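You operate a simulated robot arm through the tools that you are given. There is no shell and no other tool.

The job below is to be done with a simulated robot arm. You get a single attempt, and the scene is never put back.

## Task
Cover the seed in the white pot with one dipper of compost and water it.
Fine: green dipper and yellow jug back, box shut, nothing spilt. Set down upright: green dipper, yellow jug.
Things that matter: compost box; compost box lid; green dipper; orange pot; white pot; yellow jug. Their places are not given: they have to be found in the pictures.

It is judged by the outcome, as a careful person would: the job done as asked, and still so three seconds after it is handed in. It fails if anything else is knocked over, pushed out of place, dropped, spilled or broken. A push-on lid holds only when it is set on centred and level and pressed home; a screw cap is set on level and turned clockwise until tight.

## Robot
A 6-joint arm with a two-finger parallel gripper, fixed in place. Base frame: the origin is on the floor under the middle of its stand, x ahead of it, y to its left, z up; the work surface is at about z = 76. Readings come in cm, rad, newtons and seconds.
With the tool pointing down near the work surface it reaches from about 30 to 74 cm from the base axis. Its first joint turns from -1.152 to 1.152 rad. Payload 2.45 kg.
Tool frame: the origin (TCP) lies between the finger pads and is the grasp point; the fingertips stand 2.4 cm ahead of it; z points along the fingers, y is the line along which they close. The gripper opens to 6.8 cm. The fingers are 1.7 cm wide and 1 cm thick; the gripper's body (4 by 7 cm) begins 4.1 cm behind the TCP.
Orientation is that of the tool frame in the base frame, as a unit quaternion [x, y, z, w]. With the fingers straight down and closing along the base's y, the tool's x points along the base's -x, its y along +y and its z along -z.

## Interface
- The arm moves only by the tool servo_tool. Its argument "rows" is a list of rows, each a list of 3 entries, a list of its own where there are three numbers: the shift along the tool's x, y, z in mm, then the turn, a rotation vector about the tool's x, y, z in rad, then the opening, from 0 (shut) to 1 (fully open). In form: [[[x, y, z], [ax, ay, az], gripper], ...]. A call has 1 to 20 rows; each row shifts and turns the commanded pose from where the row before left it, along the tool's axes as they then stand. Rows are played at 5 a second. More than 5 cm and 0.15 rad between two rows, or a gripper value outside its range, and nothing of the call is played. A pose out of reach is approached as far as the arm can. The call stops where the force on the tool passes 40 N (or 10 N more than at its start, if that is more) or the arm is blocked; 0.2 s more then pass. The fingers move at their own pace (about 10.8 cm/s each) and stop on an object; they squeeze with about 26 N. The grip force told is the motor's: it shows also when the fingers shut on nothing. Time passes only in rows, and 0.2 s behind the last, so rows that do not move let the fingers close. It gives the time, the measured TCP pose, the force on the tool (base axes), the opening and the grip force at its end, in the units of the frame above (readings bear some noise), with the torque about the TCP (base axes, N m) and any sound that the robot's microphone picked up.
- Cameras (640 x 400 px; columns grow to the right, rows downward): "scene" is fixed at [16.42, 41.89, 145.24]; the picture's right is [-0.75, -0.66, 0.00], its down [-0.44, 0.50, -0.74] and it looks along [0.49, -0.56, -0.67] (base axes); focal length 370 px, centre (320, 200). "wrist" rides on the gripper at [8.4, 1.1, -7.5] in the tool frame; the picture's right is [-0.13, 0.99, 0.00], its down [-0.60, -0.08, -0.79] and it looks along [-0.79, -0.10, 0.61] (tool axes); focal length 251 px, centre (320, 200).
- capture(camera): a new picture of that camera. No time passes.
- locate(camera, pixels): there is no depth. For up to 12 entries [column, row, z] of the newest picture of that camera ("zoom" is the newest enlarged one), the place [x, y] in the base frame at which the ray of that pixel passes the height z, good to about 0.2 cm. No time passes.
- inspect(camera, box): a new picture of the part [left, top, right, bottom] of that camera's present view, enlarged. No time passes.
- hand_in(): hands the job in; it is judged then, once.

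Open the gripper and draw the arm clear of the work before you hand the job in, unless the task says otherwise.

The tools are called as a command line: name --argument value ..., lists and objects as JSON in quotes. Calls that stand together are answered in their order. servo_tool: Moves the arm, as the interface text tells. Its arguments: {"type":"object","properties":{"rows":{"type":"array"}},"required":["rows"]} The other tools are called the same way: capture (camera) takes a picture; locate (camera, pixels) gives the place at which the rays of pixels pass given heights; inspect (camera, box) takes an enlarged picture of a part of a camera's view; hand_in () hands the job in.

At the start:

```text
time_s: 0.0
tool_pos: [43.17, 5.76, 117.53]
tcp_rot: [0.0, 1.0, 0.0, 0.0]
contact_force: [-0.6, -0.2, 0.2]
ft_torque: [-0.03, -0.03, 0.01]
grip_width: 6.8
gripper_force: 0.1
```

scene: 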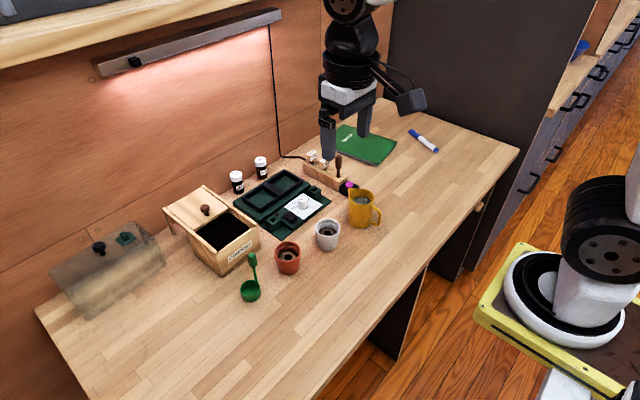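
wrist: 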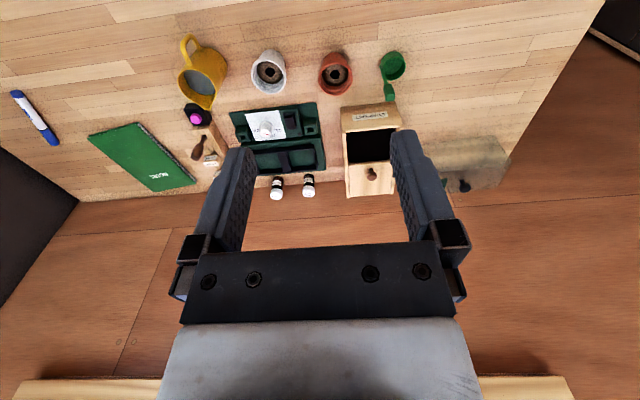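

The scene shows the compost box near (220,230) with its sliding lid open, the green dipper at (250,280), orange pot (288,258), white pot (328,235) and yellow jug (362,208). I take enlarged views of them.

inspect --camera "scene" --box '[150, 170, 310, 310]'

inspect --camera "scene" --box '[270, 170, 400, 280]'

inspect --camera "wrist" --box '[160, 20, 480, 220]'

```text
2.86 times, centred on (230, 240) of scene
```

zoom: 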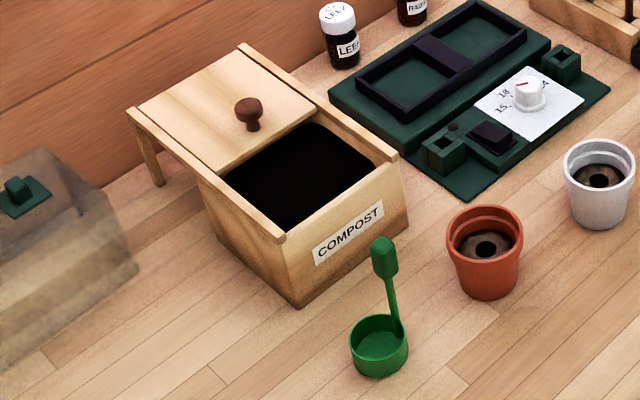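

```text
3.64 times, centred on (335, 225) of scene
```

zoom: 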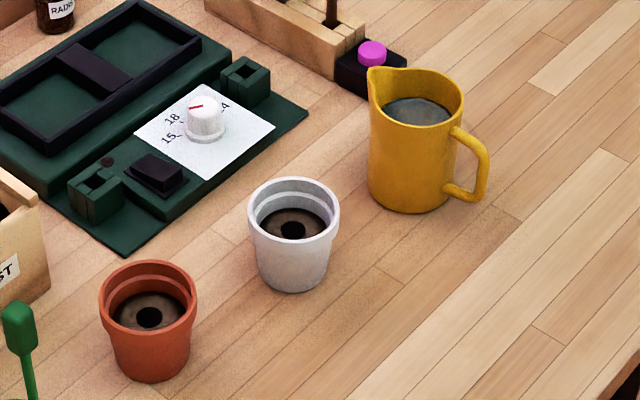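

```text
2.00 times, centred on (320, 120) of wrist
```

zoom: 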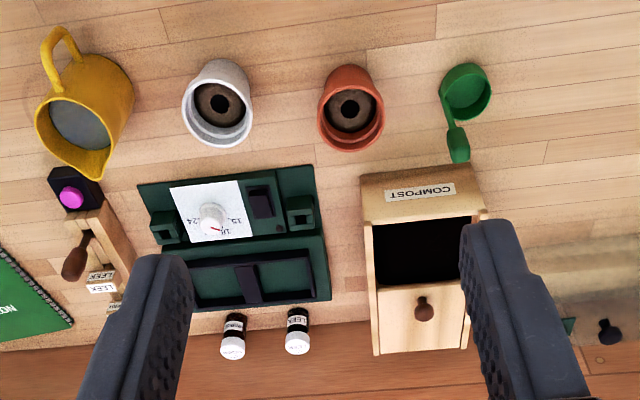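

I now zoom on the dipper alone in the scene to read off its cup and handle.

inspect --camera "scene" --box '[225, 245, 285, 305]'

```text
6.67 times, centred on (255, 275) of scene
```

zoom: 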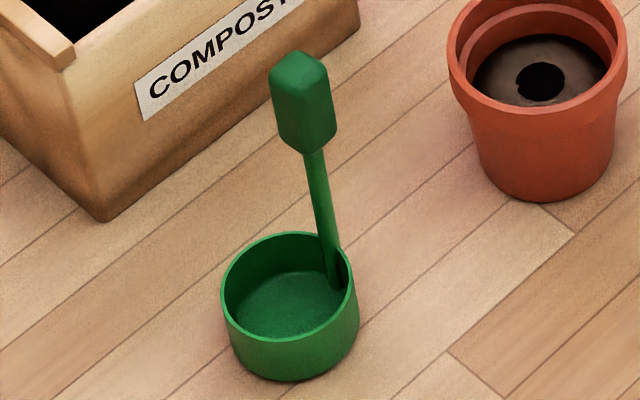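

The dipper is a round cup with an upright handle on its rim; I read off positions of its rim, base and handle at trial heights.

locate --camera "zoom" --pixels '[[290, 380, 76], [221, 290, 79], [357, 290, 79], [292, 233, 79], [290, 340, 79], [345, 270, 79], [318, 160, 83], [318, 160, 85], [298, 58, 86], [298, 58, 88], [298, 58, 90], [105, 220, 76]]'

capture --camera "wrist"

```text
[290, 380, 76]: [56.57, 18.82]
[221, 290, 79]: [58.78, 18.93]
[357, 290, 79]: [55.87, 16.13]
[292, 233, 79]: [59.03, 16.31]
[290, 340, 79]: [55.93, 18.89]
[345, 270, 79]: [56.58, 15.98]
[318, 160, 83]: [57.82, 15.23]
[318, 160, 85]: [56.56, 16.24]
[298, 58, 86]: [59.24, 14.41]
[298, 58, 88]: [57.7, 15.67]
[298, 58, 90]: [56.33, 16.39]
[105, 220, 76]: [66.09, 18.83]
```

```text
taken
```

wrist: 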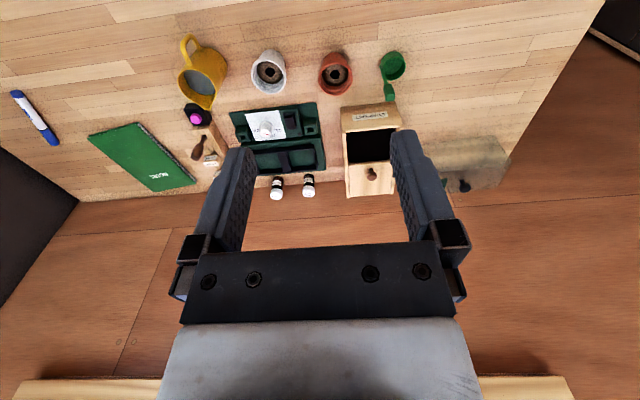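

I zoom on the box in the scene to read its corners, the opening and the lid knob.

inspect --camera "scene" --box '[155, 175, 270, 285]'

```text
3.64 times, centred on (212, 230) of scene
```

zoom: 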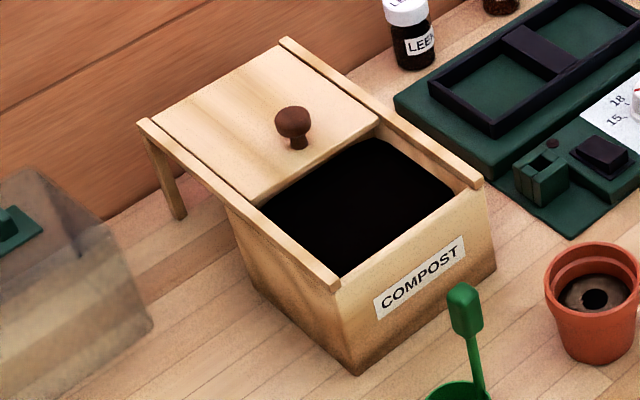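

I locate the box corners, rail ends, lid edge and knob at trial heights.

locate --camera "zoom" --pixels '[[358, 374, 76], [495, 268, 76], [338, 290, 84], [338, 290, 86], [338, 290, 88], [482, 185, 84], [482, 185, 86], [482, 185, 88], [140, 122, 86], [285, 42, 86], [262, 205, 86], [380, 118, 86]]'

locate --camera "zoom" --pixels '[[298, 148, 86], [293, 112, 88], [293, 112, 90], [183, 218, 76], [250, 275, 76], [340, 275, 85], [455, 190, 85], [370, 138, 85], [262, 205, 85], [240, 205, 86]]'

```text
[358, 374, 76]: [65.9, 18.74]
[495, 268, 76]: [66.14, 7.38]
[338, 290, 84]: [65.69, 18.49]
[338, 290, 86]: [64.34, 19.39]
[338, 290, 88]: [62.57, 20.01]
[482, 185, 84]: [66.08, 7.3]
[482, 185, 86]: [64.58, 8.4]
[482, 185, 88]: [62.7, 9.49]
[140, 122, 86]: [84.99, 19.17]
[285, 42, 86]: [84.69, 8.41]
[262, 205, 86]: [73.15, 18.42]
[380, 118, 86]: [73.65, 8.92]
```

```text
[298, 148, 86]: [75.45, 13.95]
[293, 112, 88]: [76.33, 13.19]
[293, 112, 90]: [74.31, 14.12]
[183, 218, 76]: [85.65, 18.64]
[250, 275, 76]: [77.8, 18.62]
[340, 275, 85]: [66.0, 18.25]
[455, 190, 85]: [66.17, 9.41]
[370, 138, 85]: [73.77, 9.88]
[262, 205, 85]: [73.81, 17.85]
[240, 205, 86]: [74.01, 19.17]
```

The front face of the box is at x≈66, y 7.4–18.7, with its top near z≈84. Next I zoom on the pots and the jug.

inspect --camera "scene" --box '[270, 180, 390, 280]'

```text
4.00 times, centred on (330, 230) of scene
```

zoom: 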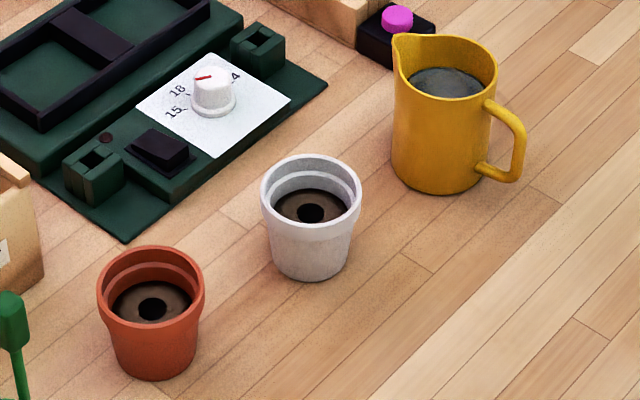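

I locate the pot rims and bases, the jug rim, spout and handle at trial heights.

locate --camera "zoom" --pixels '[[309, 281, 76], [261, 200, 82], [362, 200, 82], [311, 154, 82], [311, 240, 82], [270, 255, 76], [351, 255, 76], [155, 380, 76], [97, 293, 82], [205, 293, 82], [151, 245, 82], [151, 340, 82]]'

locate --camera "zoom" --pixels '[[440, 195, 76], [392, 170, 76], [488, 170, 76], [497, 72, 86], [446, 97, 86], [396, 35, 86], [396, 35, 87], [490, 103, 85], [520, 120, 84], [520, 178, 79], [480, 170, 78], [446, 85, 85]]'

```text
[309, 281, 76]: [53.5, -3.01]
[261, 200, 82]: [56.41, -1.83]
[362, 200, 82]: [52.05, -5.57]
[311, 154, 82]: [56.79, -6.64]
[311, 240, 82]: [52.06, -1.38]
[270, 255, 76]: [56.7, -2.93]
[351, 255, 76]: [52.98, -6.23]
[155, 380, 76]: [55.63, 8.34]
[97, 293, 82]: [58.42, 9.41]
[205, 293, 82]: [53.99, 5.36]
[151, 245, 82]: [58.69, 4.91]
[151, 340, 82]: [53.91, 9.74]
```

```text
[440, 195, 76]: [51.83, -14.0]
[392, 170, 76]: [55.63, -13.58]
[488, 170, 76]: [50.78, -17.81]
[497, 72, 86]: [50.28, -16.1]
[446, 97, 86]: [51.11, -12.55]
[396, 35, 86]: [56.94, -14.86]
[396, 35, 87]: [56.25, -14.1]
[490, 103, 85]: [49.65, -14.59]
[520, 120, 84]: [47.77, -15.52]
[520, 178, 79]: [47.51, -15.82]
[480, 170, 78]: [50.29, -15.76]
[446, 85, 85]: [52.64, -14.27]
```

White pot ≈(54.6,−4.3), orange ≈(56.5,7.2), jug ≈(53.3,−15.9) with its handle towards the base at x≈47.7. I lower the arm to get closer wrist views.

servo_tool --rows '[[[4, -3.5, 24], [0, 0, 0], 1], [[4, -3.5, 24], [0, 0, 0], 1], [[4, -3.5, 24], [0, 0, 0], 1], [[4, -3.5, 24], [0, 0, 0], 1], [[4, -3.5, 24], [0, 0, 0], 1], [[4, -3.5, 24], [0, 0, 0], 1], [[4, -3.5, 24], [0, 0, 0], 1], [[4, -3.5, 24], [0, 0, 0], 1], [[0, 0, 0], [0, 0, 0], 1]]'

capture --camera "wrist"

capture --camera "scene"

```text
time_s: 2.0
tool_pos: [40.04, 3.12, 98.24]
tcp_rot: [0.0, 1.0, 0.0, 0.001]
contact_force: [-0.1, 0.4, 0.4]
ft_torque: [-0.01, 0.0, 0.0]
grip_width: 6.79
gripper_force: 0.0
```

```text
taken
```

wrist: 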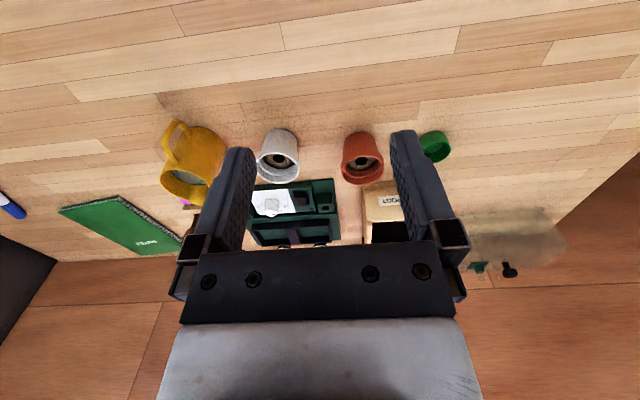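

```text
taken
```

scene: 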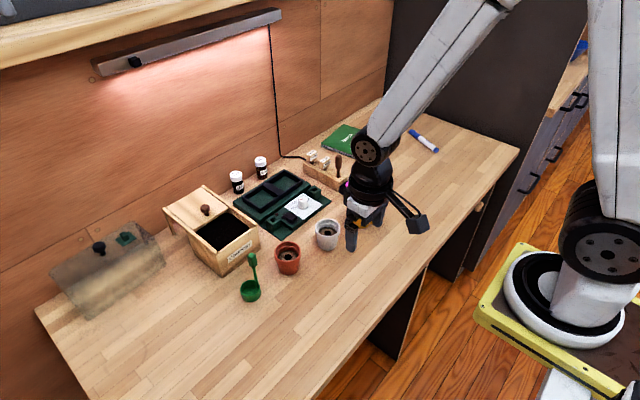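

The wrist view shows the pots and the dipper cup at (435,147) under the right finger. I shift sideways to y≈15.8 short of the dipper and pitch the tool 45° forward so that the wrist camera sees the dipper from the side.

servo_tool --rows '[[[-8, 32, 14], [0, 0, 0], 1], [[-8, 32, 14], [0, 0, 0], 1], [[-8, 32, 14], [0, 0, 0], 1], [[-8, 32, 14], [0, 0, 0], 1], [[0, 0, 0], [0, -0.131, 0], 1], [[0, 0, 0], [0, -0.131, 0], 1], [[0, 0, 0], [0, -0.131, 0], 1], [[0, 0, 0], [0, -0.131, 0], 1], [[0, 0, 0], [0, -0.131, 0], 1], [[0, 0, 0], [0, -0.131, 0], 1], [[0, 0, 0], [0, 0, 0], 1]]'

capture --camera "wrist"

capture --camera "scene"

```text
time_s: 4.4
tool_pos: [43.42, 15.04, 92.53]
tcp_rot: [-0.002, 0.95, -0.023, 0.311]
contact_force: [-0.2, -0.5, 1.2]
ft_torque: [0.01, -0.03, -0.02]
grip_width: 6.8
gripper_force: 0.1
out of reach, approached as far as the arm can: row 7, 8
```

```text
taken
```

wrist: 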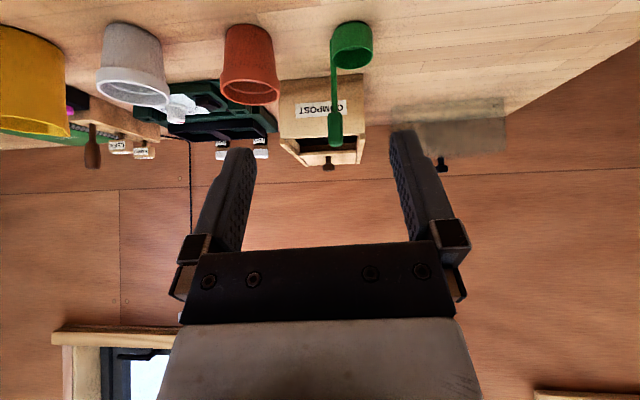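

```text
taken
```

scene: 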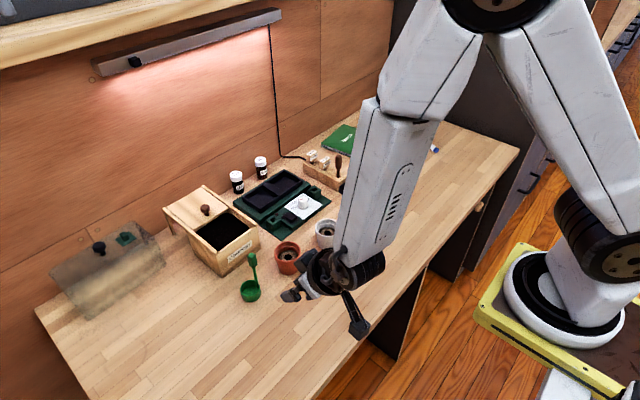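

The report says rows 7–8 were out of reach and the tilt read is about 36°. I let one still row pass and read the pose again.

servo_tool --rows '[[[0, 0, 0], [0, 0, 0], 1], [[0, 0, 0], [0, 0, 0], 1]]'

```text
time_s: 5.0
tool_pos: [43.22, 15.1, 92.58]
tcp_rot: [-0.001, 0.95, -0.023, 0.31]
contact_force: [0.1, 0.0, -0.2]
ft_torque: [-0.01, -0.01, 0.0]
grip_width: 6.83
gripper_force: 0.2
```

The tilt stays at 36°. I zoom on the dipper in the wrist view (cup (350,45), handle block (335,130)).

inspect --camera "wrist" --box '[270, 10, 430, 180]'

locate --camera "wrist" --pixels '[[335, 145, 88], [335, 145, 89], [335, 145, 90], [337, 112, 86], [337, 68, 79], [352, 22, 76], [330, 45, 78], [373, 45, 78]]'

```text
2.35 times, centred on (350, 95) of wrist
```

zoom: 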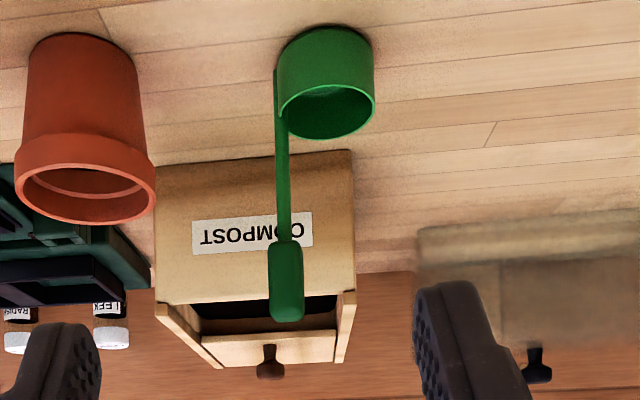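

```text
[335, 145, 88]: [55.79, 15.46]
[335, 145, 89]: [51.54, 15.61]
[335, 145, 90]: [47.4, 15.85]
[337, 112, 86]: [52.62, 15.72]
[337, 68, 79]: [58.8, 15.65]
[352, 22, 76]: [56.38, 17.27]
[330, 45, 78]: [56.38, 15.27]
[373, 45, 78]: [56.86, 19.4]
```

The handle block is at about (57.0,15.6), z≈85–87.7, width about 1.5 cm, with the cup on its +y side. I rise and move forward, then test how far the tool can be pitched towards horizontal there.

servo_tool --rows '[[[0, 0, -30], [0, 0, 0], 1], [[-30, 0, 0], [0, 0, 0], 1], [[-30, 0, 0], [0, 0, 0], 1], [[0, 0, 0], [0, -0.13, 0], 1], [[0, 0, 0], [0, -0.13, 0], 1], [[0, 0, 0], [0, -0.13, 0], 1], [[0, 0, 0], [0, 0, 0], 1]]'

```text
time_s: 6.6
tool_pos: [46.48, 15.56, 98.44]
tcp_rot: [-0.005, 0.872, -0.023, 0.489]
contact_force: [0.7, 0.2, -0.2]
ft_torque: [0.01, -0.01, 0.0]
grip_width: 6.81
gripper_force: 0.0
```

The pitch reached about 59° here without complaint; I try further pitch to about 75°.

servo_tool --rows '[[[0, 0, 0], [0, -0.13, 0], 1], [[0, 0, 0], [0, -0.13, 0], 1], [[0, 0, 0], [0, 0, 0], 1]]'

capture --camera "scene"

capture --camera "wrist"

```text
time_s: 7.4
tool_pos: [48.06, 17.4, 101.36]
tcp_rot: [-0.01, 0.802, -0.026, 0.597]
contact_force: [-0.5, 0.0, 0.0]
ft_torque: [-0.02, -0.01, -0.02]
grip_width: 6.78
gripper_force: 0.0
out of reach, approached as far as the arm can: row 1, 2
```

```text
taken
```

scene: 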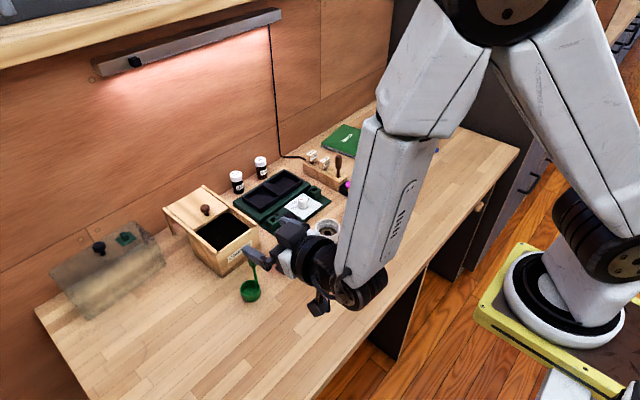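

```text
taken
```

wrist: 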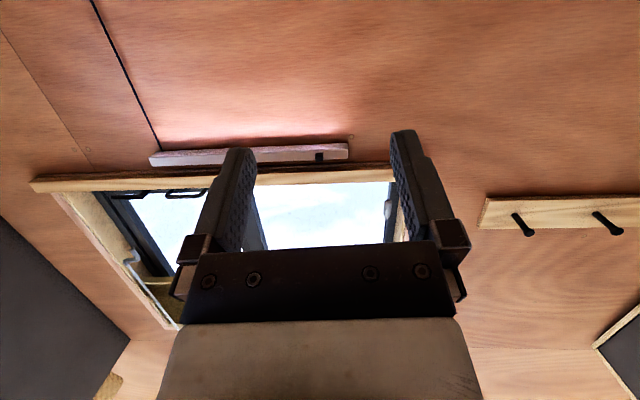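

The pitch limit here is about 73° because the arm folds. I level the roll, go back to about 55° pitch and lower to a standoff in front of the dipper handle at (49,15.6,91).

servo_tool --rows '[[[0, 0, 0], [-0.03, 0, 0.048], 1], [[0, 0, 0], [0, 0.107, 0], 1], [[0, 0, 0], [0, 0.107, 0], 1], [[0, 0, 0], [0, 0.107, 0], 1], [[20, -4.5, 17], [0, 0, 0], 1], [[20, -4.5, 17], [0, 0, 0], 1], [[20, -4.5, 17], [0, 0, 0], 1], [[20, -4.5, 17], [0, 0, 0], 1], [[0, 0, 0], [0, 0, 0], 1]]'

capture --camera "wrist"

capture --camera "scene"

```text
time_s: 9.4
tool_pos: [51.01, 18.11, 94.54]
tcp_rot: [0.0, 0.888, -0.001, 0.46]
contact_force: [-0.8, 0.2, 0.4]
ft_torque: [0.05, 0.0, 0.0]
grip_width: 6.8
gripper_force: 0.0
out of reach, approached as far as the arm can: row 1, 7, 8
```

```text
taken
```

wrist: 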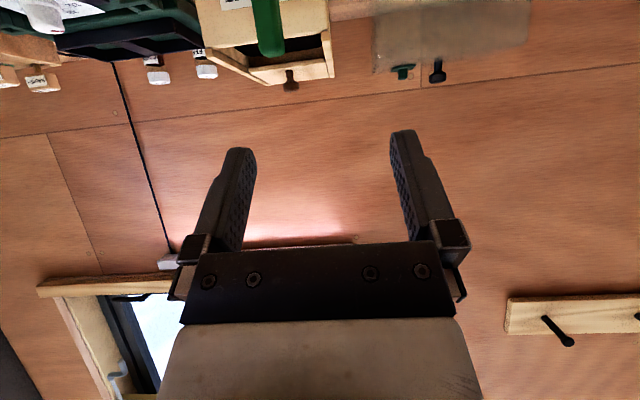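

```text
taken
```

scene: 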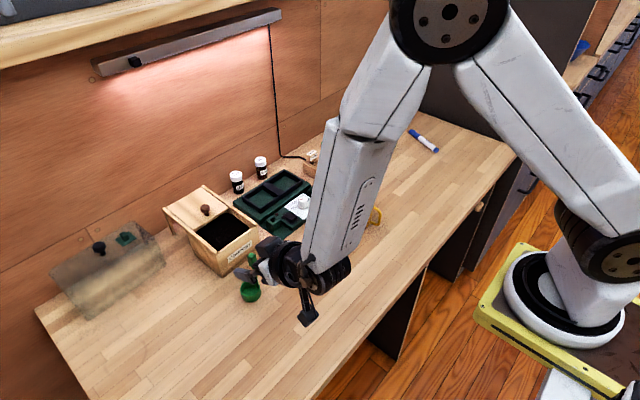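

The tool reached a clean 55° pitch, but the arm can't get low in that pose. I instead go back to tool straight down, raise, and test tilting sideways (tool towards −y), which would serve for tipping the dipper out.

servo_tool --rows '[[[0, 0, -20], [0, 0.137, 0], 1], [[0, 0, -20], [0, 0.137, 0], 1], [[0, 0, -20], [0, 0.137, 0], 1], [[0, 0, 0], [0, 0.137, 0], 1], [[0, 0, 0], [0, 0.137, 0], 1], [[0, 0, 0], [0, 0.137, 0], 1], [[0, 0, 0], [0, 0.134, 0], 1], [[0, 0, 0], [0, 0, 0], 1]]'

servo_tool --rows '[[[0, 0, 0], [0.14, 0, 0], 1], [[0, 0, 0], [0.14, 0, 0], 1], [[0, 0, 0], [0.14, 0, 0], 1], [[0, 0, 0], [0.14, 0, 0], 1], [[0, 0, 0], [0.14, 0, 0], 1], [[0, 0, 0], [0.14, 0, 0], 1], [[0, 0, 0], [0.14, 0, 0], 1], [[0, 0, 0], [0.14, 0, 0], 1], [[0, 0, 0], [0, 0, 0], 1]]'

capture --camera "scene"

capture --camera "wrist"

```text
time_s: 11.2
tool_pos: [46.51, 17.67, 98.47]
tcp_rot: [0.003, 0.999, -0.004, 0.035]
contact_force: [0.2, -0.7, -0.3]
ft_torque: [-0.04, 0.01, 0.01]
grip_width: 6.79
gripper_force: 0.1
out of reach, approached as far as the arm can: row 5
```

```text
time_s: 13.2
tool_pos: [46.69, 17.86, 98.56]
tcp_rot: [0.021, 0.844, -0.534, 0.029]
contact_force: [-0.3, -0.6, -0.1]
ft_torque: [0.03, 0.0, -0.03]
grip_width: 6.83
gripper_force: 0.1
```

```text
taken
```

scene: 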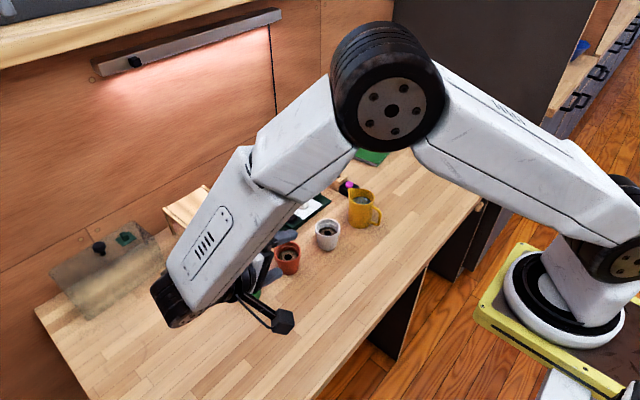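

```text
taken
```

wrist: 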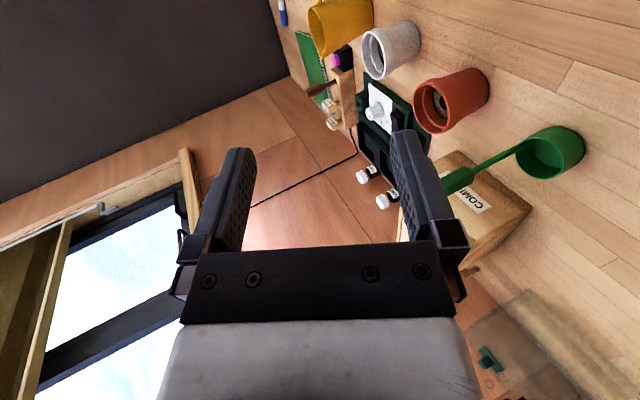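

The sideways tilt to 64° works well. I continue to about 104° to check that full tipping is possible.

servo_tool --rows '[[[0, 0, 0], [0.14, 0, 0], 1], [[0, 0, 0], [0.14, 0, 0], 1], [[0, 0, 0], [0.14, 0, 0], 1], [[0, 0, 0], [0.14, 0, 0], 1], [[0, 0, 0], [0.14, 0, 0], 1], [[0, 0, 0], [0, 0, 0], 1]]'

capture --camera "scene"

```text
time_s: 14.6
tool_pos: [43.92, 12.12, 96.79]
tcp_rot: [-0.026, -0.619, 0.784, -0.024]
contact_force: [-0.2, 0.2, 0.8]
ft_torque: [0.0, 0.03, 0.01]
grip_width: 6.8
gripper_force: 0.0
out of reach, approached as far as the arm can: row 4, 5
```

```text
taken
```

scene: 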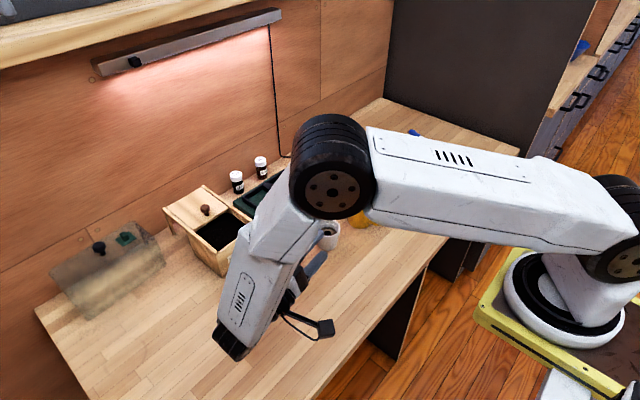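

Tilting beyond about 95° is limited here, so I'll instead grip the dipper with the fingers closing along x and the tool leaning 30° the other way, which leaves only about 75° at the pour. I bring the tool back to vertical first.

servo_tool --rows '[[[0, 0, 0], [-0.139, 0, 0], 1], [[0, 0, 0], [-0.139, 0, 0], 1], [[0, 0, 0], [-0.139, 0, 0], 1], [[0, 0, 0], [-0.139, 0, 0], 1], [[0, 0, 0], [-0.139, 0, 0], 1], [[0, 0, 0], [-0.139, 0, 0], 1], [[0, 0, 0], [-0.139, 0, 0], 1], [[0, 0, 0], [-0.139, 0, 0], 1], [[0, 0, 0], [-0.139, 0, 0], 1], [[0, 0, 0], [-0.139, 0, 0], 1], [[0, 0, 0], [-0.139, 0, 0], 1], [[0, 0, 0], [-0.139, 0, 0], 1], [[0, 0, 0], [-0.137, 0, 0], 1], [[0, 0, 0], [0, 0, 0], 1]]'

servo_tool --rows '[[[0, 0, 0], [0, 0, -0.143], 1], [[0, 0, 0], [0, 0, -0.143], 1], [[0, 0, 0], [0, 0, -0.143], 1], [[0, 0, 0], [0, 0, -0.143], 1], [[0, 0, 0], [0, 0, -0.143], 1], [[0, 0, 0], [0, 0, -0.143], 1], [[0, 0, 0], [0, 0, -0.143], 1], [[0, 0, 0], [0, 0, -0.143], 1], [[0, 0, 0], [0, 0, -0.143], 1], [[0, 0, 0], [0, 0, -0.143], 1], [[0, 0, 0], [0, 0, -0.141], 1], [[0, 0, 0], [0, 0, 0], 1]]'

```text
time_s: 17.6
tool_pos: [43.86, 12.13, 96.96]
tcp_rot: [0.003, 0.999, -0.011, 0.037]
contact_force: [-0.1, -0.2, 1.3]
ft_torque: [-0.01, 0.01, 0.01]
grip_width: 6.81
gripper_force: 0.1
```

```text
time_s: 20.2
tool_pos: [43.81, 12.24, 96.87]
tcp_rot: [-0.705, 0.708, -0.035, 0.018]
contact_force: [-0.1, 0.0, -0.6]
ft_torque: [0.0, -0.02, -0.01]
grip_width: 6.79
gripper_force: 0.0
```

The 90° roll worked (tool x now along −y). I correct the small residual tilt, move out to x≈57, y≈11 at z≈97, and lean the tool 40° so the fingers point towards +y and down.

servo_tool --rows '[[[0, 0, 0], [-0.075, -0.024, 0], 1], [[2.75, -33, 0], [0, 0, 0], 1], [[2.75, -33, 0], [0, 0, 0], 1], [[2.75, -33, 0], [0, 0, 0], 1], [[2.75, -33, 0], [0, 0, 0], 1], [[0, 0, 0], [0, -0.14, 0], 1], [[0, 0, 0], [0, -0.14, 0], 1], [[0, 0, 0], [0, -0.14, 0], 1], [[0, 0, 0], [0, -0.14, 0], 1], [[0, 0, 0], [0, -0.14, 0], 1], [[0, 0, 0], [0, 0, 0], 1]]'

capture --camera "wrist"

capture --camera "scene"

```text
time_s: 22.6
tool_pos: [57.06, 10.94, 96.84]
tcp_rot: [-0.661, 0.667, 0.242, 0.244]
contact_force: [0.4, 0.2, 0.0]
ft_torque: [0.02, 0.01, -0.02]
grip_width: 6.79
gripper_force: 0.0
```

```text
taken
```

wrist: 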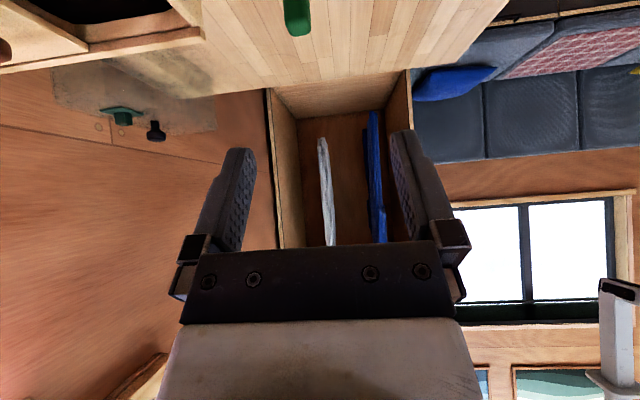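

```text
taken
```

scene: 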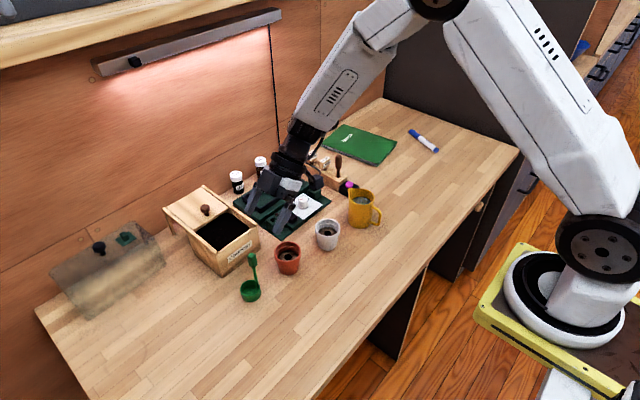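

The tool leans 40° as wanted; the handle top shows at (298,33) in the wrist view. I read its position there and zoom on the handle in the scene too.

locate --camera "wrist" --pixels '[[298, 34, 87], [298, 34, 87.5], [298, 34, 88], [298, 34, 88.5], [285, 20, 87], [310, 20, 87], [297, 2, 86], [284, 5, 86], [309, 5, 86]]'

inspect --camera "scene" --box '[230, 245, 275, 275]'

inspect --camera "wrist" --box '[250, 0, 350, 60]'

```text
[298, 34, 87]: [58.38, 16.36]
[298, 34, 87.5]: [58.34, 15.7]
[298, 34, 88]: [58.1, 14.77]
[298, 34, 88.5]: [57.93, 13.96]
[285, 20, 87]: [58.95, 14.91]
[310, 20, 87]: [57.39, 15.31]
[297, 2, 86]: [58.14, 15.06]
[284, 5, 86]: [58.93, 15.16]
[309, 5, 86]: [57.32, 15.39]
```

```text
13.33 times, centred on (252, 260) of scene
```

zoom: 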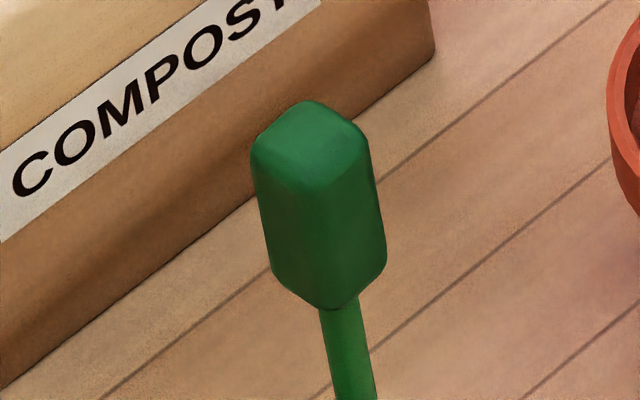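

```text
6.40 times, centred on (300, 30) of wrist
```

zoom: 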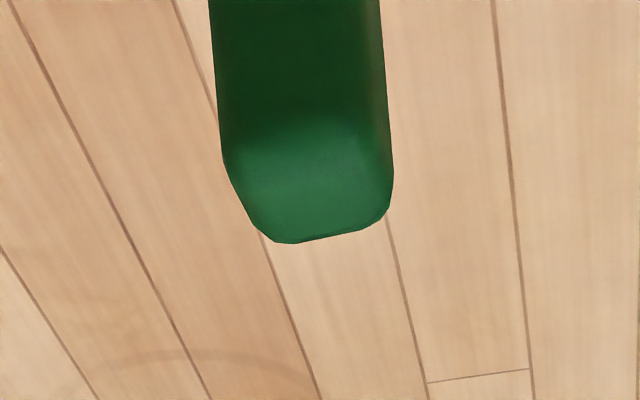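

Both views agree: the handle block is centred near (58.1,15.35) with z≈84–87.4 and the cup is 2 cm to its +y side. I move to a standoff 7 cm back along the tool axis and check again.

servo_tool --rows '[[[12, -3.5, 13.8], [0, 0, 0], 1], [[12, -3.5, 13.8], [0, 0, 0], 1], [[12, -3.5, 13.8], [0, 0, 0], 1], [[0, 0, 0], [0, 0, 0], 1]]'

capture --camera "wrist"

capture --camera "scene"

```text
time_s: 23.6
tool_pos: [58.34, 10.66, 91.3]
tcp_rot: [-0.662, 0.667, 0.241, 0.242]
contact_force: [-0.2, -1.3, -0.2]
ft_torque: [0.0, -0.01, 0.0]
grip_width: 6.81
gripper_force: 0.1
```

```text
taken
```

wrist: 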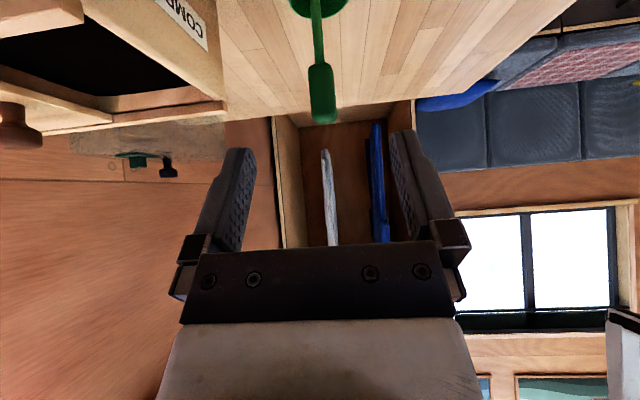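

```text
taken
```

scene: 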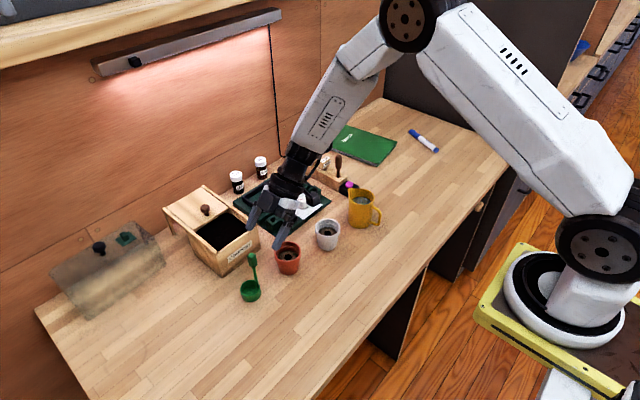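

The handle block now spans (309–336, 65–123) in the wrist view, centred between the fingers. I check its position once more.

locate --camera "wrist" --pixels '[[323, 122, 87], [323, 122, 87.4], [323, 122, 88], [310, 92, 85.5], [336, 92, 85.5], [318, 62, 83], [318, 62, 84], [315, 22, 79], [315, 22, 80]]'

inspect --camera "wrist" --box '[240, 0, 400, 140]'

```text
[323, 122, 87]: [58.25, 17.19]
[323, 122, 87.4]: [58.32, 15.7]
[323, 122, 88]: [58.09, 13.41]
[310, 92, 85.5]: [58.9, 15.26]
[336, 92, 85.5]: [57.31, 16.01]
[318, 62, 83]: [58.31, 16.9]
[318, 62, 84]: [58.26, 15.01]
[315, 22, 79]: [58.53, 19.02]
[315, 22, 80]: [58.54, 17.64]
```

```text
2.86 times, centred on (320, 70) of wrist
```

zoom: 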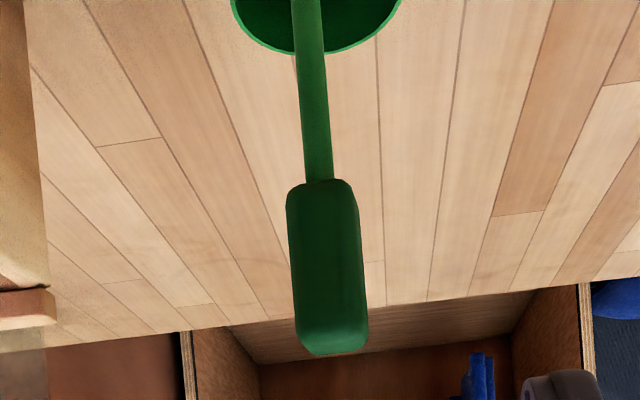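

The block is centred at x≈58.15, y≈15.5. I advance 7.2 cm along the tool axis with the fingers open.

servo_tool --rows '[[[-0.6, 0.5, 18.1], [0, 0, 0], 1], [[-0.6, 0.5, 18.1], [0, 0, 0], 1], [[-0.6, 0.5, 18.1], [0, 0, 0], 1], [[-0.6, 0.5, 18.1], [0, 0, 0], 1], [[0, 0, 0], [0, 0, 0], 1]]'

capture --camera "wrist"

inspect --camera "scene" --box '[220, 190, 330, 310]'

```text
time_s: 24.8
tool_pos: [57.97, 15.64, 85.83]
tcp_rot: [-0.662, 0.667, 0.242, 0.242]
contact_force: [-1.0, -0.5, 1.2]
ft_torque: [0.0, -0.02, -0.02]
grip_width: 6.81
gripper_force: 0.1
```

```text
taken
```

wrist: 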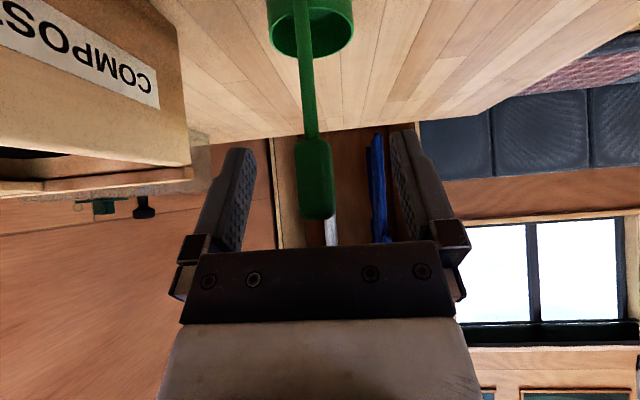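

```text
3.33 times, centred on (275, 250) of scene
```

zoom: 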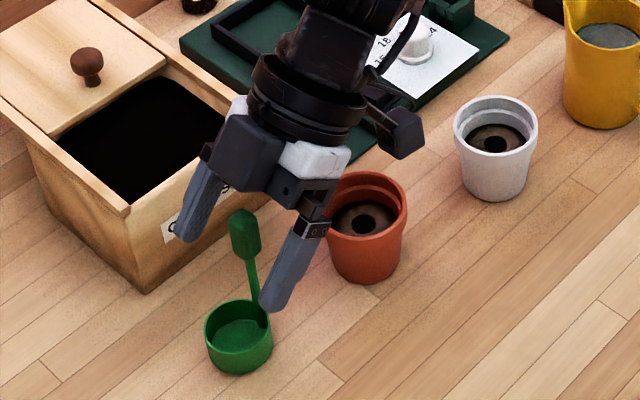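

The handle block (316,180) sits midway between the fingers. I close the gripper on it.

servo_tool --rows '[[[0, 0, 0], [0, 0, 0], 0.4], [[0, 0, 0], [0, 0, 0], 0.2], [[0, 0, 0], [0, 0, 0], 0], [[0, 0, 0], [0, 0, 0], 0], [[0, 0, 0], [0, 0, 0], 0]]'

capture --camera "wrist"

```text
time_s: 26.0
tool_pos: [58.02, 15.73, 85.86]
tcp_rot: [-0.662, 0.667, 0.243, 0.242]
contact_force: [-0.9, -0.2, -0.7]
ft_torque: [0.02, -0.01, 0.01]
grip_width: 1.47
gripper_force: 25.4
```

```text
taken
```

wrist: 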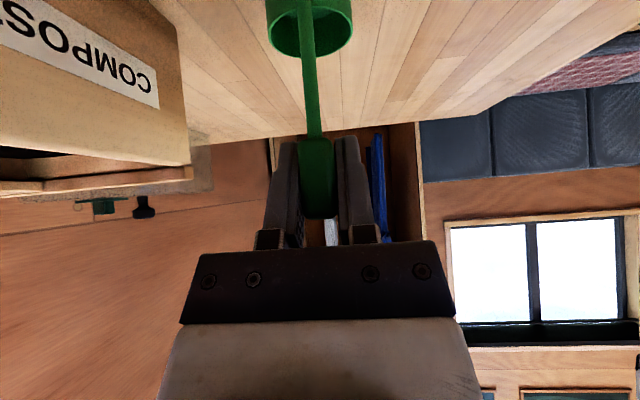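

The dipper is gripped (1.47 cm, 25 N). I lift it straight up 3 cm, and look at the box interior closely in the scene.

servo_tool --rows '[[[-6.4, 0, -7.7], [0, 0, 0], 0], [[-6.4, 0, -7.7], [0, 0, 0], 0], [[-6.4, 0, -7.7], [0, 0, 0], 0], [[0, 0, 0], [0, 0, 0], 0]]'

inspect --camera "scene" --box '[180, 190, 280, 280]'

```text
time_s: 27.0
tool_pos: [57.95, 15.6, 88.88]
tcp_rot: [-0.662, 0.666, 0.243, 0.242]
contact_force: [-0.9, 0.3, 0.3]
ft_torque: [-0.01, -0.05, -0.05]
grip_width: 1.47
gripper_force: 25.5
```

```text
4.44 times, centred on (230, 235) of scene
```

zoom: 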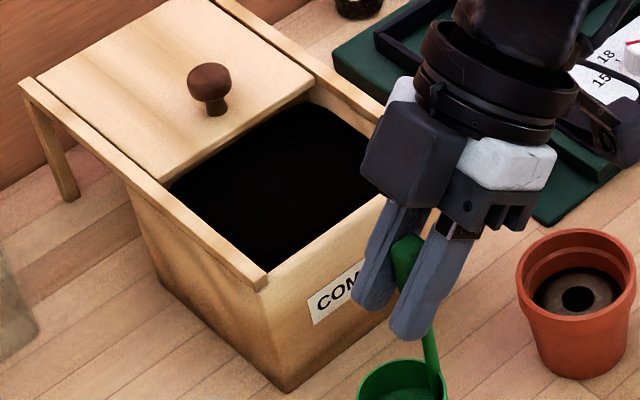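

The compost surface looks about 1–2 cm below the rails (z≈82–83) and the dipper hangs upright. I raise it to z≈99 and carry it over the open half of the box at x≈70.5.

servo_tool --rows '[[[-16.5, 0, -19.6], [0, 0, 0], 0], [[-16.5, 0, -19.6], [0, 0, 0], 0], [[-16.5, 0, -19.6], [0, 0, 0], 0], [[-16.5, 0, -19.6], [0, 0, 0], 0], [[0, -25, 0], [0, 0, 0], 0], [[0, -25, 0], [0, 0, 0], 0], [[0, -25, 0], [0, 0, 0], 0], [[0, -25, 0], [0, 0, 0], 0], [[0, -25, 0], [0, 0, 0], 0], [[0, 0, 0], [0, 0, 0], 0]]'

capture --camera "wrist"

inspect --camera "scene" --box '[150, 120, 310, 300]'

```text
time_s: 29.2
tool_pos: [70.61, 15.75, 99.21]
tcp_rot: [-0.663, 0.666, 0.243, 0.241]
contact_force: [-1.0, 1.1, -0.9]
ft_torque: [-0.01, 0.03, 0.01]
grip_width: 1.48
gripper_force: 25.8
```

```text
taken
```

wrist: 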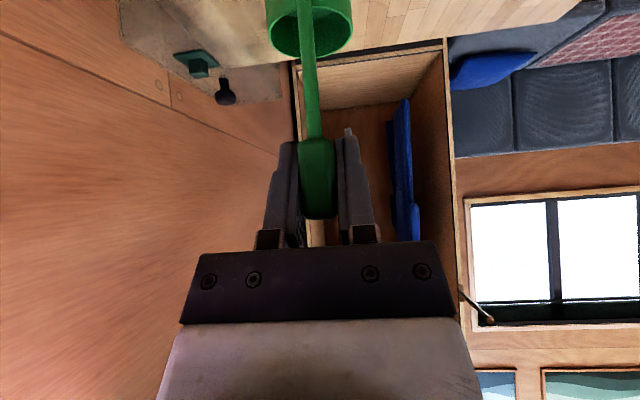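

```text
2.22 times, centred on (230, 210) of scene
```

zoom: 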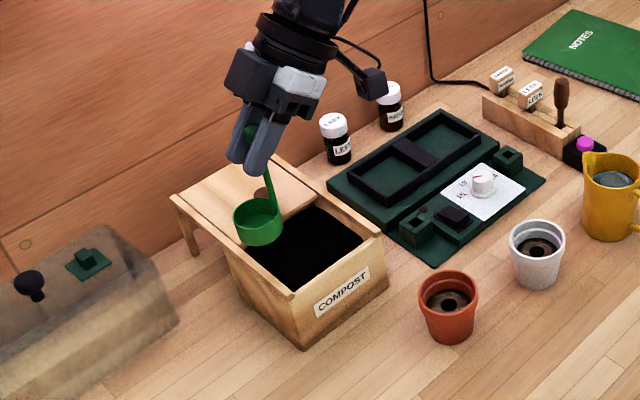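

The cup is over the box opening. I now tilt the dipper 35° (tool nearly vertical, mouth towards +y) and shift to y≈15, still above the box.

servo_tool --rows '[[[0, 0, 0], [0, 0.122, 0], 0], [[0, 0, 0], [0, 0.122, 0], 0], [[0, 0, 0], [0, 0.122, 0], 0], [[0, 0, 0], [0, 0.122, 0], 0], [[0, 0, 0], [0, 0.122, 0], 0], [[7.5, 0, 0], [0, 0, 0], 0], [[0, 0, 0], [0, 0, 0], 0]]'

capture --camera "wrist"

inspect --camera "scene" --box '[150, 120, 310, 300]'

```text
time_s: 30.8
tool_pos: [70.59, 14.76, 99.09]
tcp_rot: [-0.704, 0.709, 0.032, 0.03]
contact_force: [0.3, -0.2, 0.4]
ft_torque: [0.04, -0.02, 0.03]
grip_width: 1.48
gripper_force: 25.8
```

```text
taken
```

wrist: 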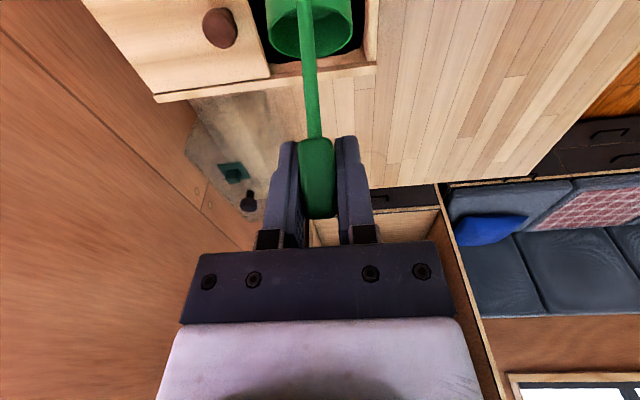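

```text
2.22 times, centred on (230, 210) of scene
```

zoom: 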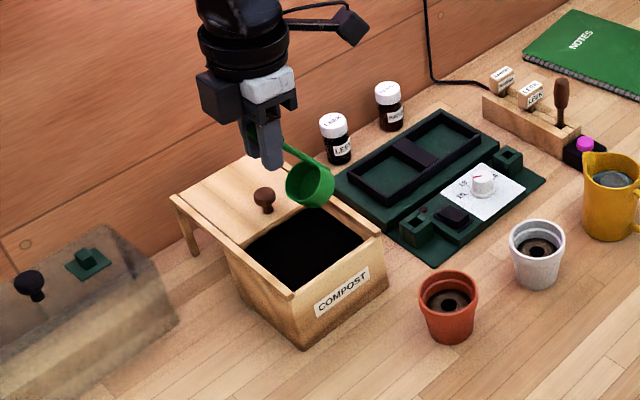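

I check the opening edges in this wrist view: lid edge at about (268,70), front wall inner edge at about (366,55).

locate --camera "wrist" --pixels '[[268, 75, 84], [258, 30, 84], [366, 55, 84], [376, 55, 84], [272, 66, 84], [360, 52, 82], [300, 62, 82], [300, 74, 84]]'

inspect --camera "wrist" --box '[220, 0, 420, 110]'

```text
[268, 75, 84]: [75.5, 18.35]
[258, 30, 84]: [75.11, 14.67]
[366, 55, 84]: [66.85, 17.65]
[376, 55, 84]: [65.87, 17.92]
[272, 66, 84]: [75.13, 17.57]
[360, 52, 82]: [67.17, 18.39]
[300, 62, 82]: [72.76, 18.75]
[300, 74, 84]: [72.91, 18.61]
```

```text
3.20 times, centred on (320, 55) of wrist
```

zoom: 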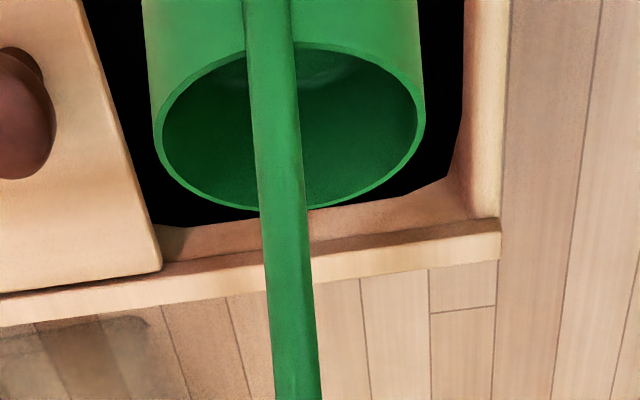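

The opening runs x 66.9–75.1, so the cup at x≈70.7 is well centred. I read the height of the compost line on the far (+y) wall.

locate --camera "wrist" --pixels '[[329, 56, 80], [329, 56, 81], [329, 56, 82], [329, 56, 83], [329, 68, 84], [329, 73, 84], [329, 78, 84], [285, 65, 82], [285, 65, 83]]'

```text
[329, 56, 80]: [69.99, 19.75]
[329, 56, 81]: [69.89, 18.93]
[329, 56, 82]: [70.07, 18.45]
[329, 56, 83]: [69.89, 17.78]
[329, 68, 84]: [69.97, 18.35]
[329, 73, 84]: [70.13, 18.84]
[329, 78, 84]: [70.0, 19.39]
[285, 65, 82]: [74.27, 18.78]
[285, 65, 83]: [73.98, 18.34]
```

The compost lies at z≈83, about 2 cm below the rails (≈85). I lower the tilted cup in two stages, first to just above the surface.

servo_tool --rows '[[[0.8, 0, 12], [0, 0, 0], 0], [[0.8, 0, 12], [0, 0, 0], 0], [[0.8, 0, 12], [0, 0, 0], 0], [[0.8, 0, 12], [0, 0, 0], 0], [[0, 0, 0], [0, 0, 0], 0]]'

capture --camera "wrist"

inspect --camera "scene" --box '[150, 140, 310, 300]'

```text
time_s: 32.0
tool_pos: [70.43, 15.0, 94.28]
tcp_rot: [-0.704, 0.709, 0.032, 0.031]
contact_force: [-0.8, -0.2, -1.0]
ft_torque: [0.03, -0.01, 0.02]
grip_width: 1.44
gripper_force: 25.8
```

```text
taken
```

wrist: 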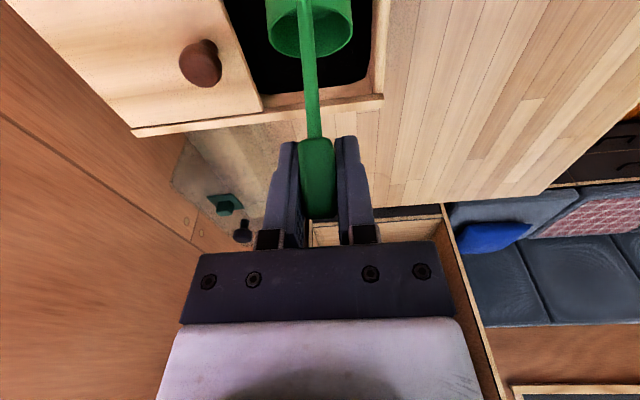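

```text
2.50 times, centred on (230, 220) of scene
```

zoom: 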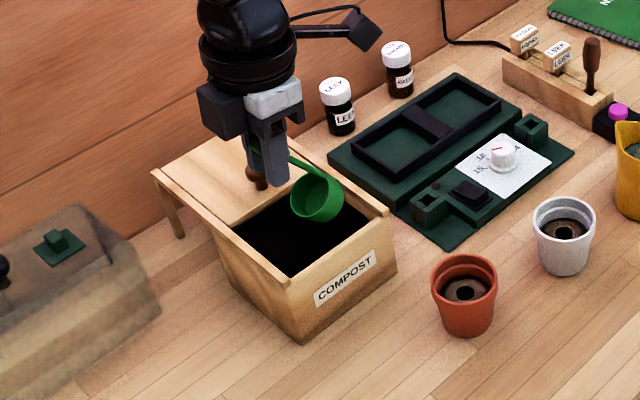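

The cup is centred in the opening. I lower it 5 cm more into the compost, watching the force.

servo_tool --rows '[[[0.9, 0, 10], [0, 0, 0], 0], [[0.9, 0, 10], [0, 0, 0], 0], [[0.9, 0, 10], [0, 0, 0], 0], [[0.9, 0, 10], [0, 0, 0], 0], [[0.9, 0, 10], [0, 0, 0], 0], [[0, 0, 0], [0, 0, 0], 0]]'

capture --camera "wrist"

inspect --camera "scene" --box '[170, 160, 290, 300]'

```text
time_s: 33.4
tool_pos: [70.36, 15.0, 89.3]
tcp_rot: [-0.705, 0.708, 0.032, 0.032]
contact_force: [0.0, -0.8, -1.0]
ft_torque: [0.06, 0.0, 0.01]
grip_width: 1.45
gripper_force: 26.1
```

```text
taken
```

wrist: 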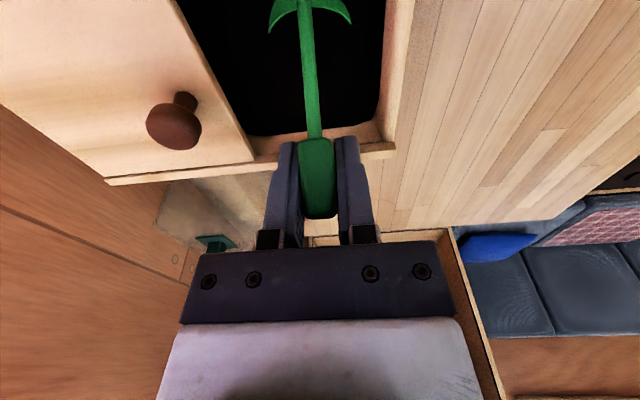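

```text
2.86 times, centred on (230, 230) of scene
```

zoom: 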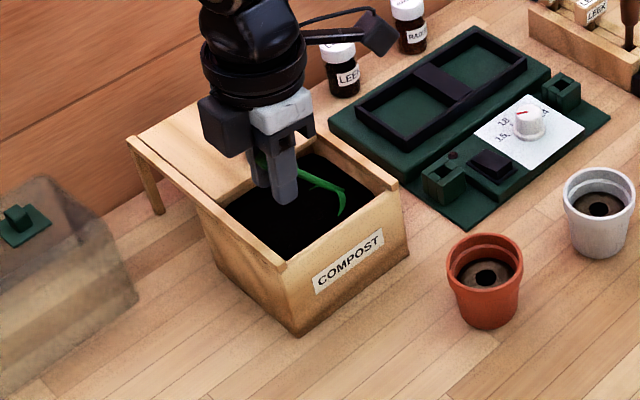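

The cup sank in with no resistance and its mouth is mostly under the surface. I now roll it back to level while sweeping the grip to y≈11.5, keeping the rim below the compost.

servo_tool --rows '[[[6.9, 0, -1.6], [0, -0.122, 0], 0], [[6.6, 0, -2.4], [0, -0.122, 0], 0], [[6.3, 0, -3.2], [0, -0.122, 0], 0], [[5.9, 0, -4.0], [0, -0.122, 0], 0], [[5.3, 0, -4.7], [0, -0.122, 0], 0], [[0, 0, 0], [0, 0, 0], 0]]'

capture --camera "wrist"

inspect --camera "scene" --box '[170, 160, 290, 300]'

```text
time_s: 34.8
tool_pos: [70.44, 11.35, 89.68]
tcp_rot: [-0.662, 0.667, 0.242, 0.244]
contact_force: [0.8, 0.1, 0.8]
ft_torque: [0.0, 0.0, -0.02]
grip_width: 1.45
gripper_force: 26.0
```

```text
taken
```

wrist: 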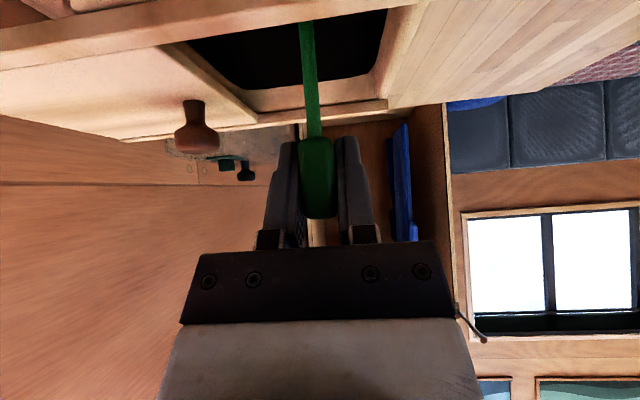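

```text
2.86 times, centred on (230, 230) of scene
```

zoom: 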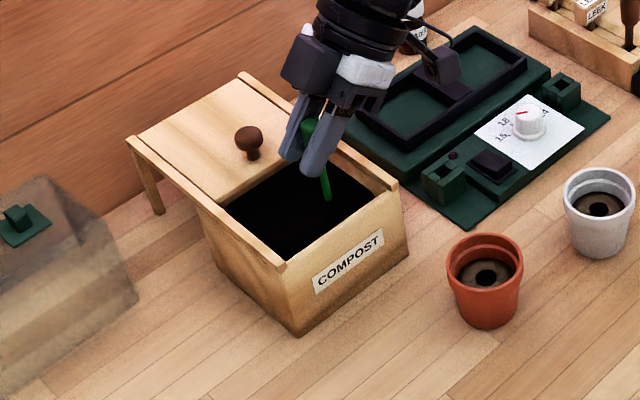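

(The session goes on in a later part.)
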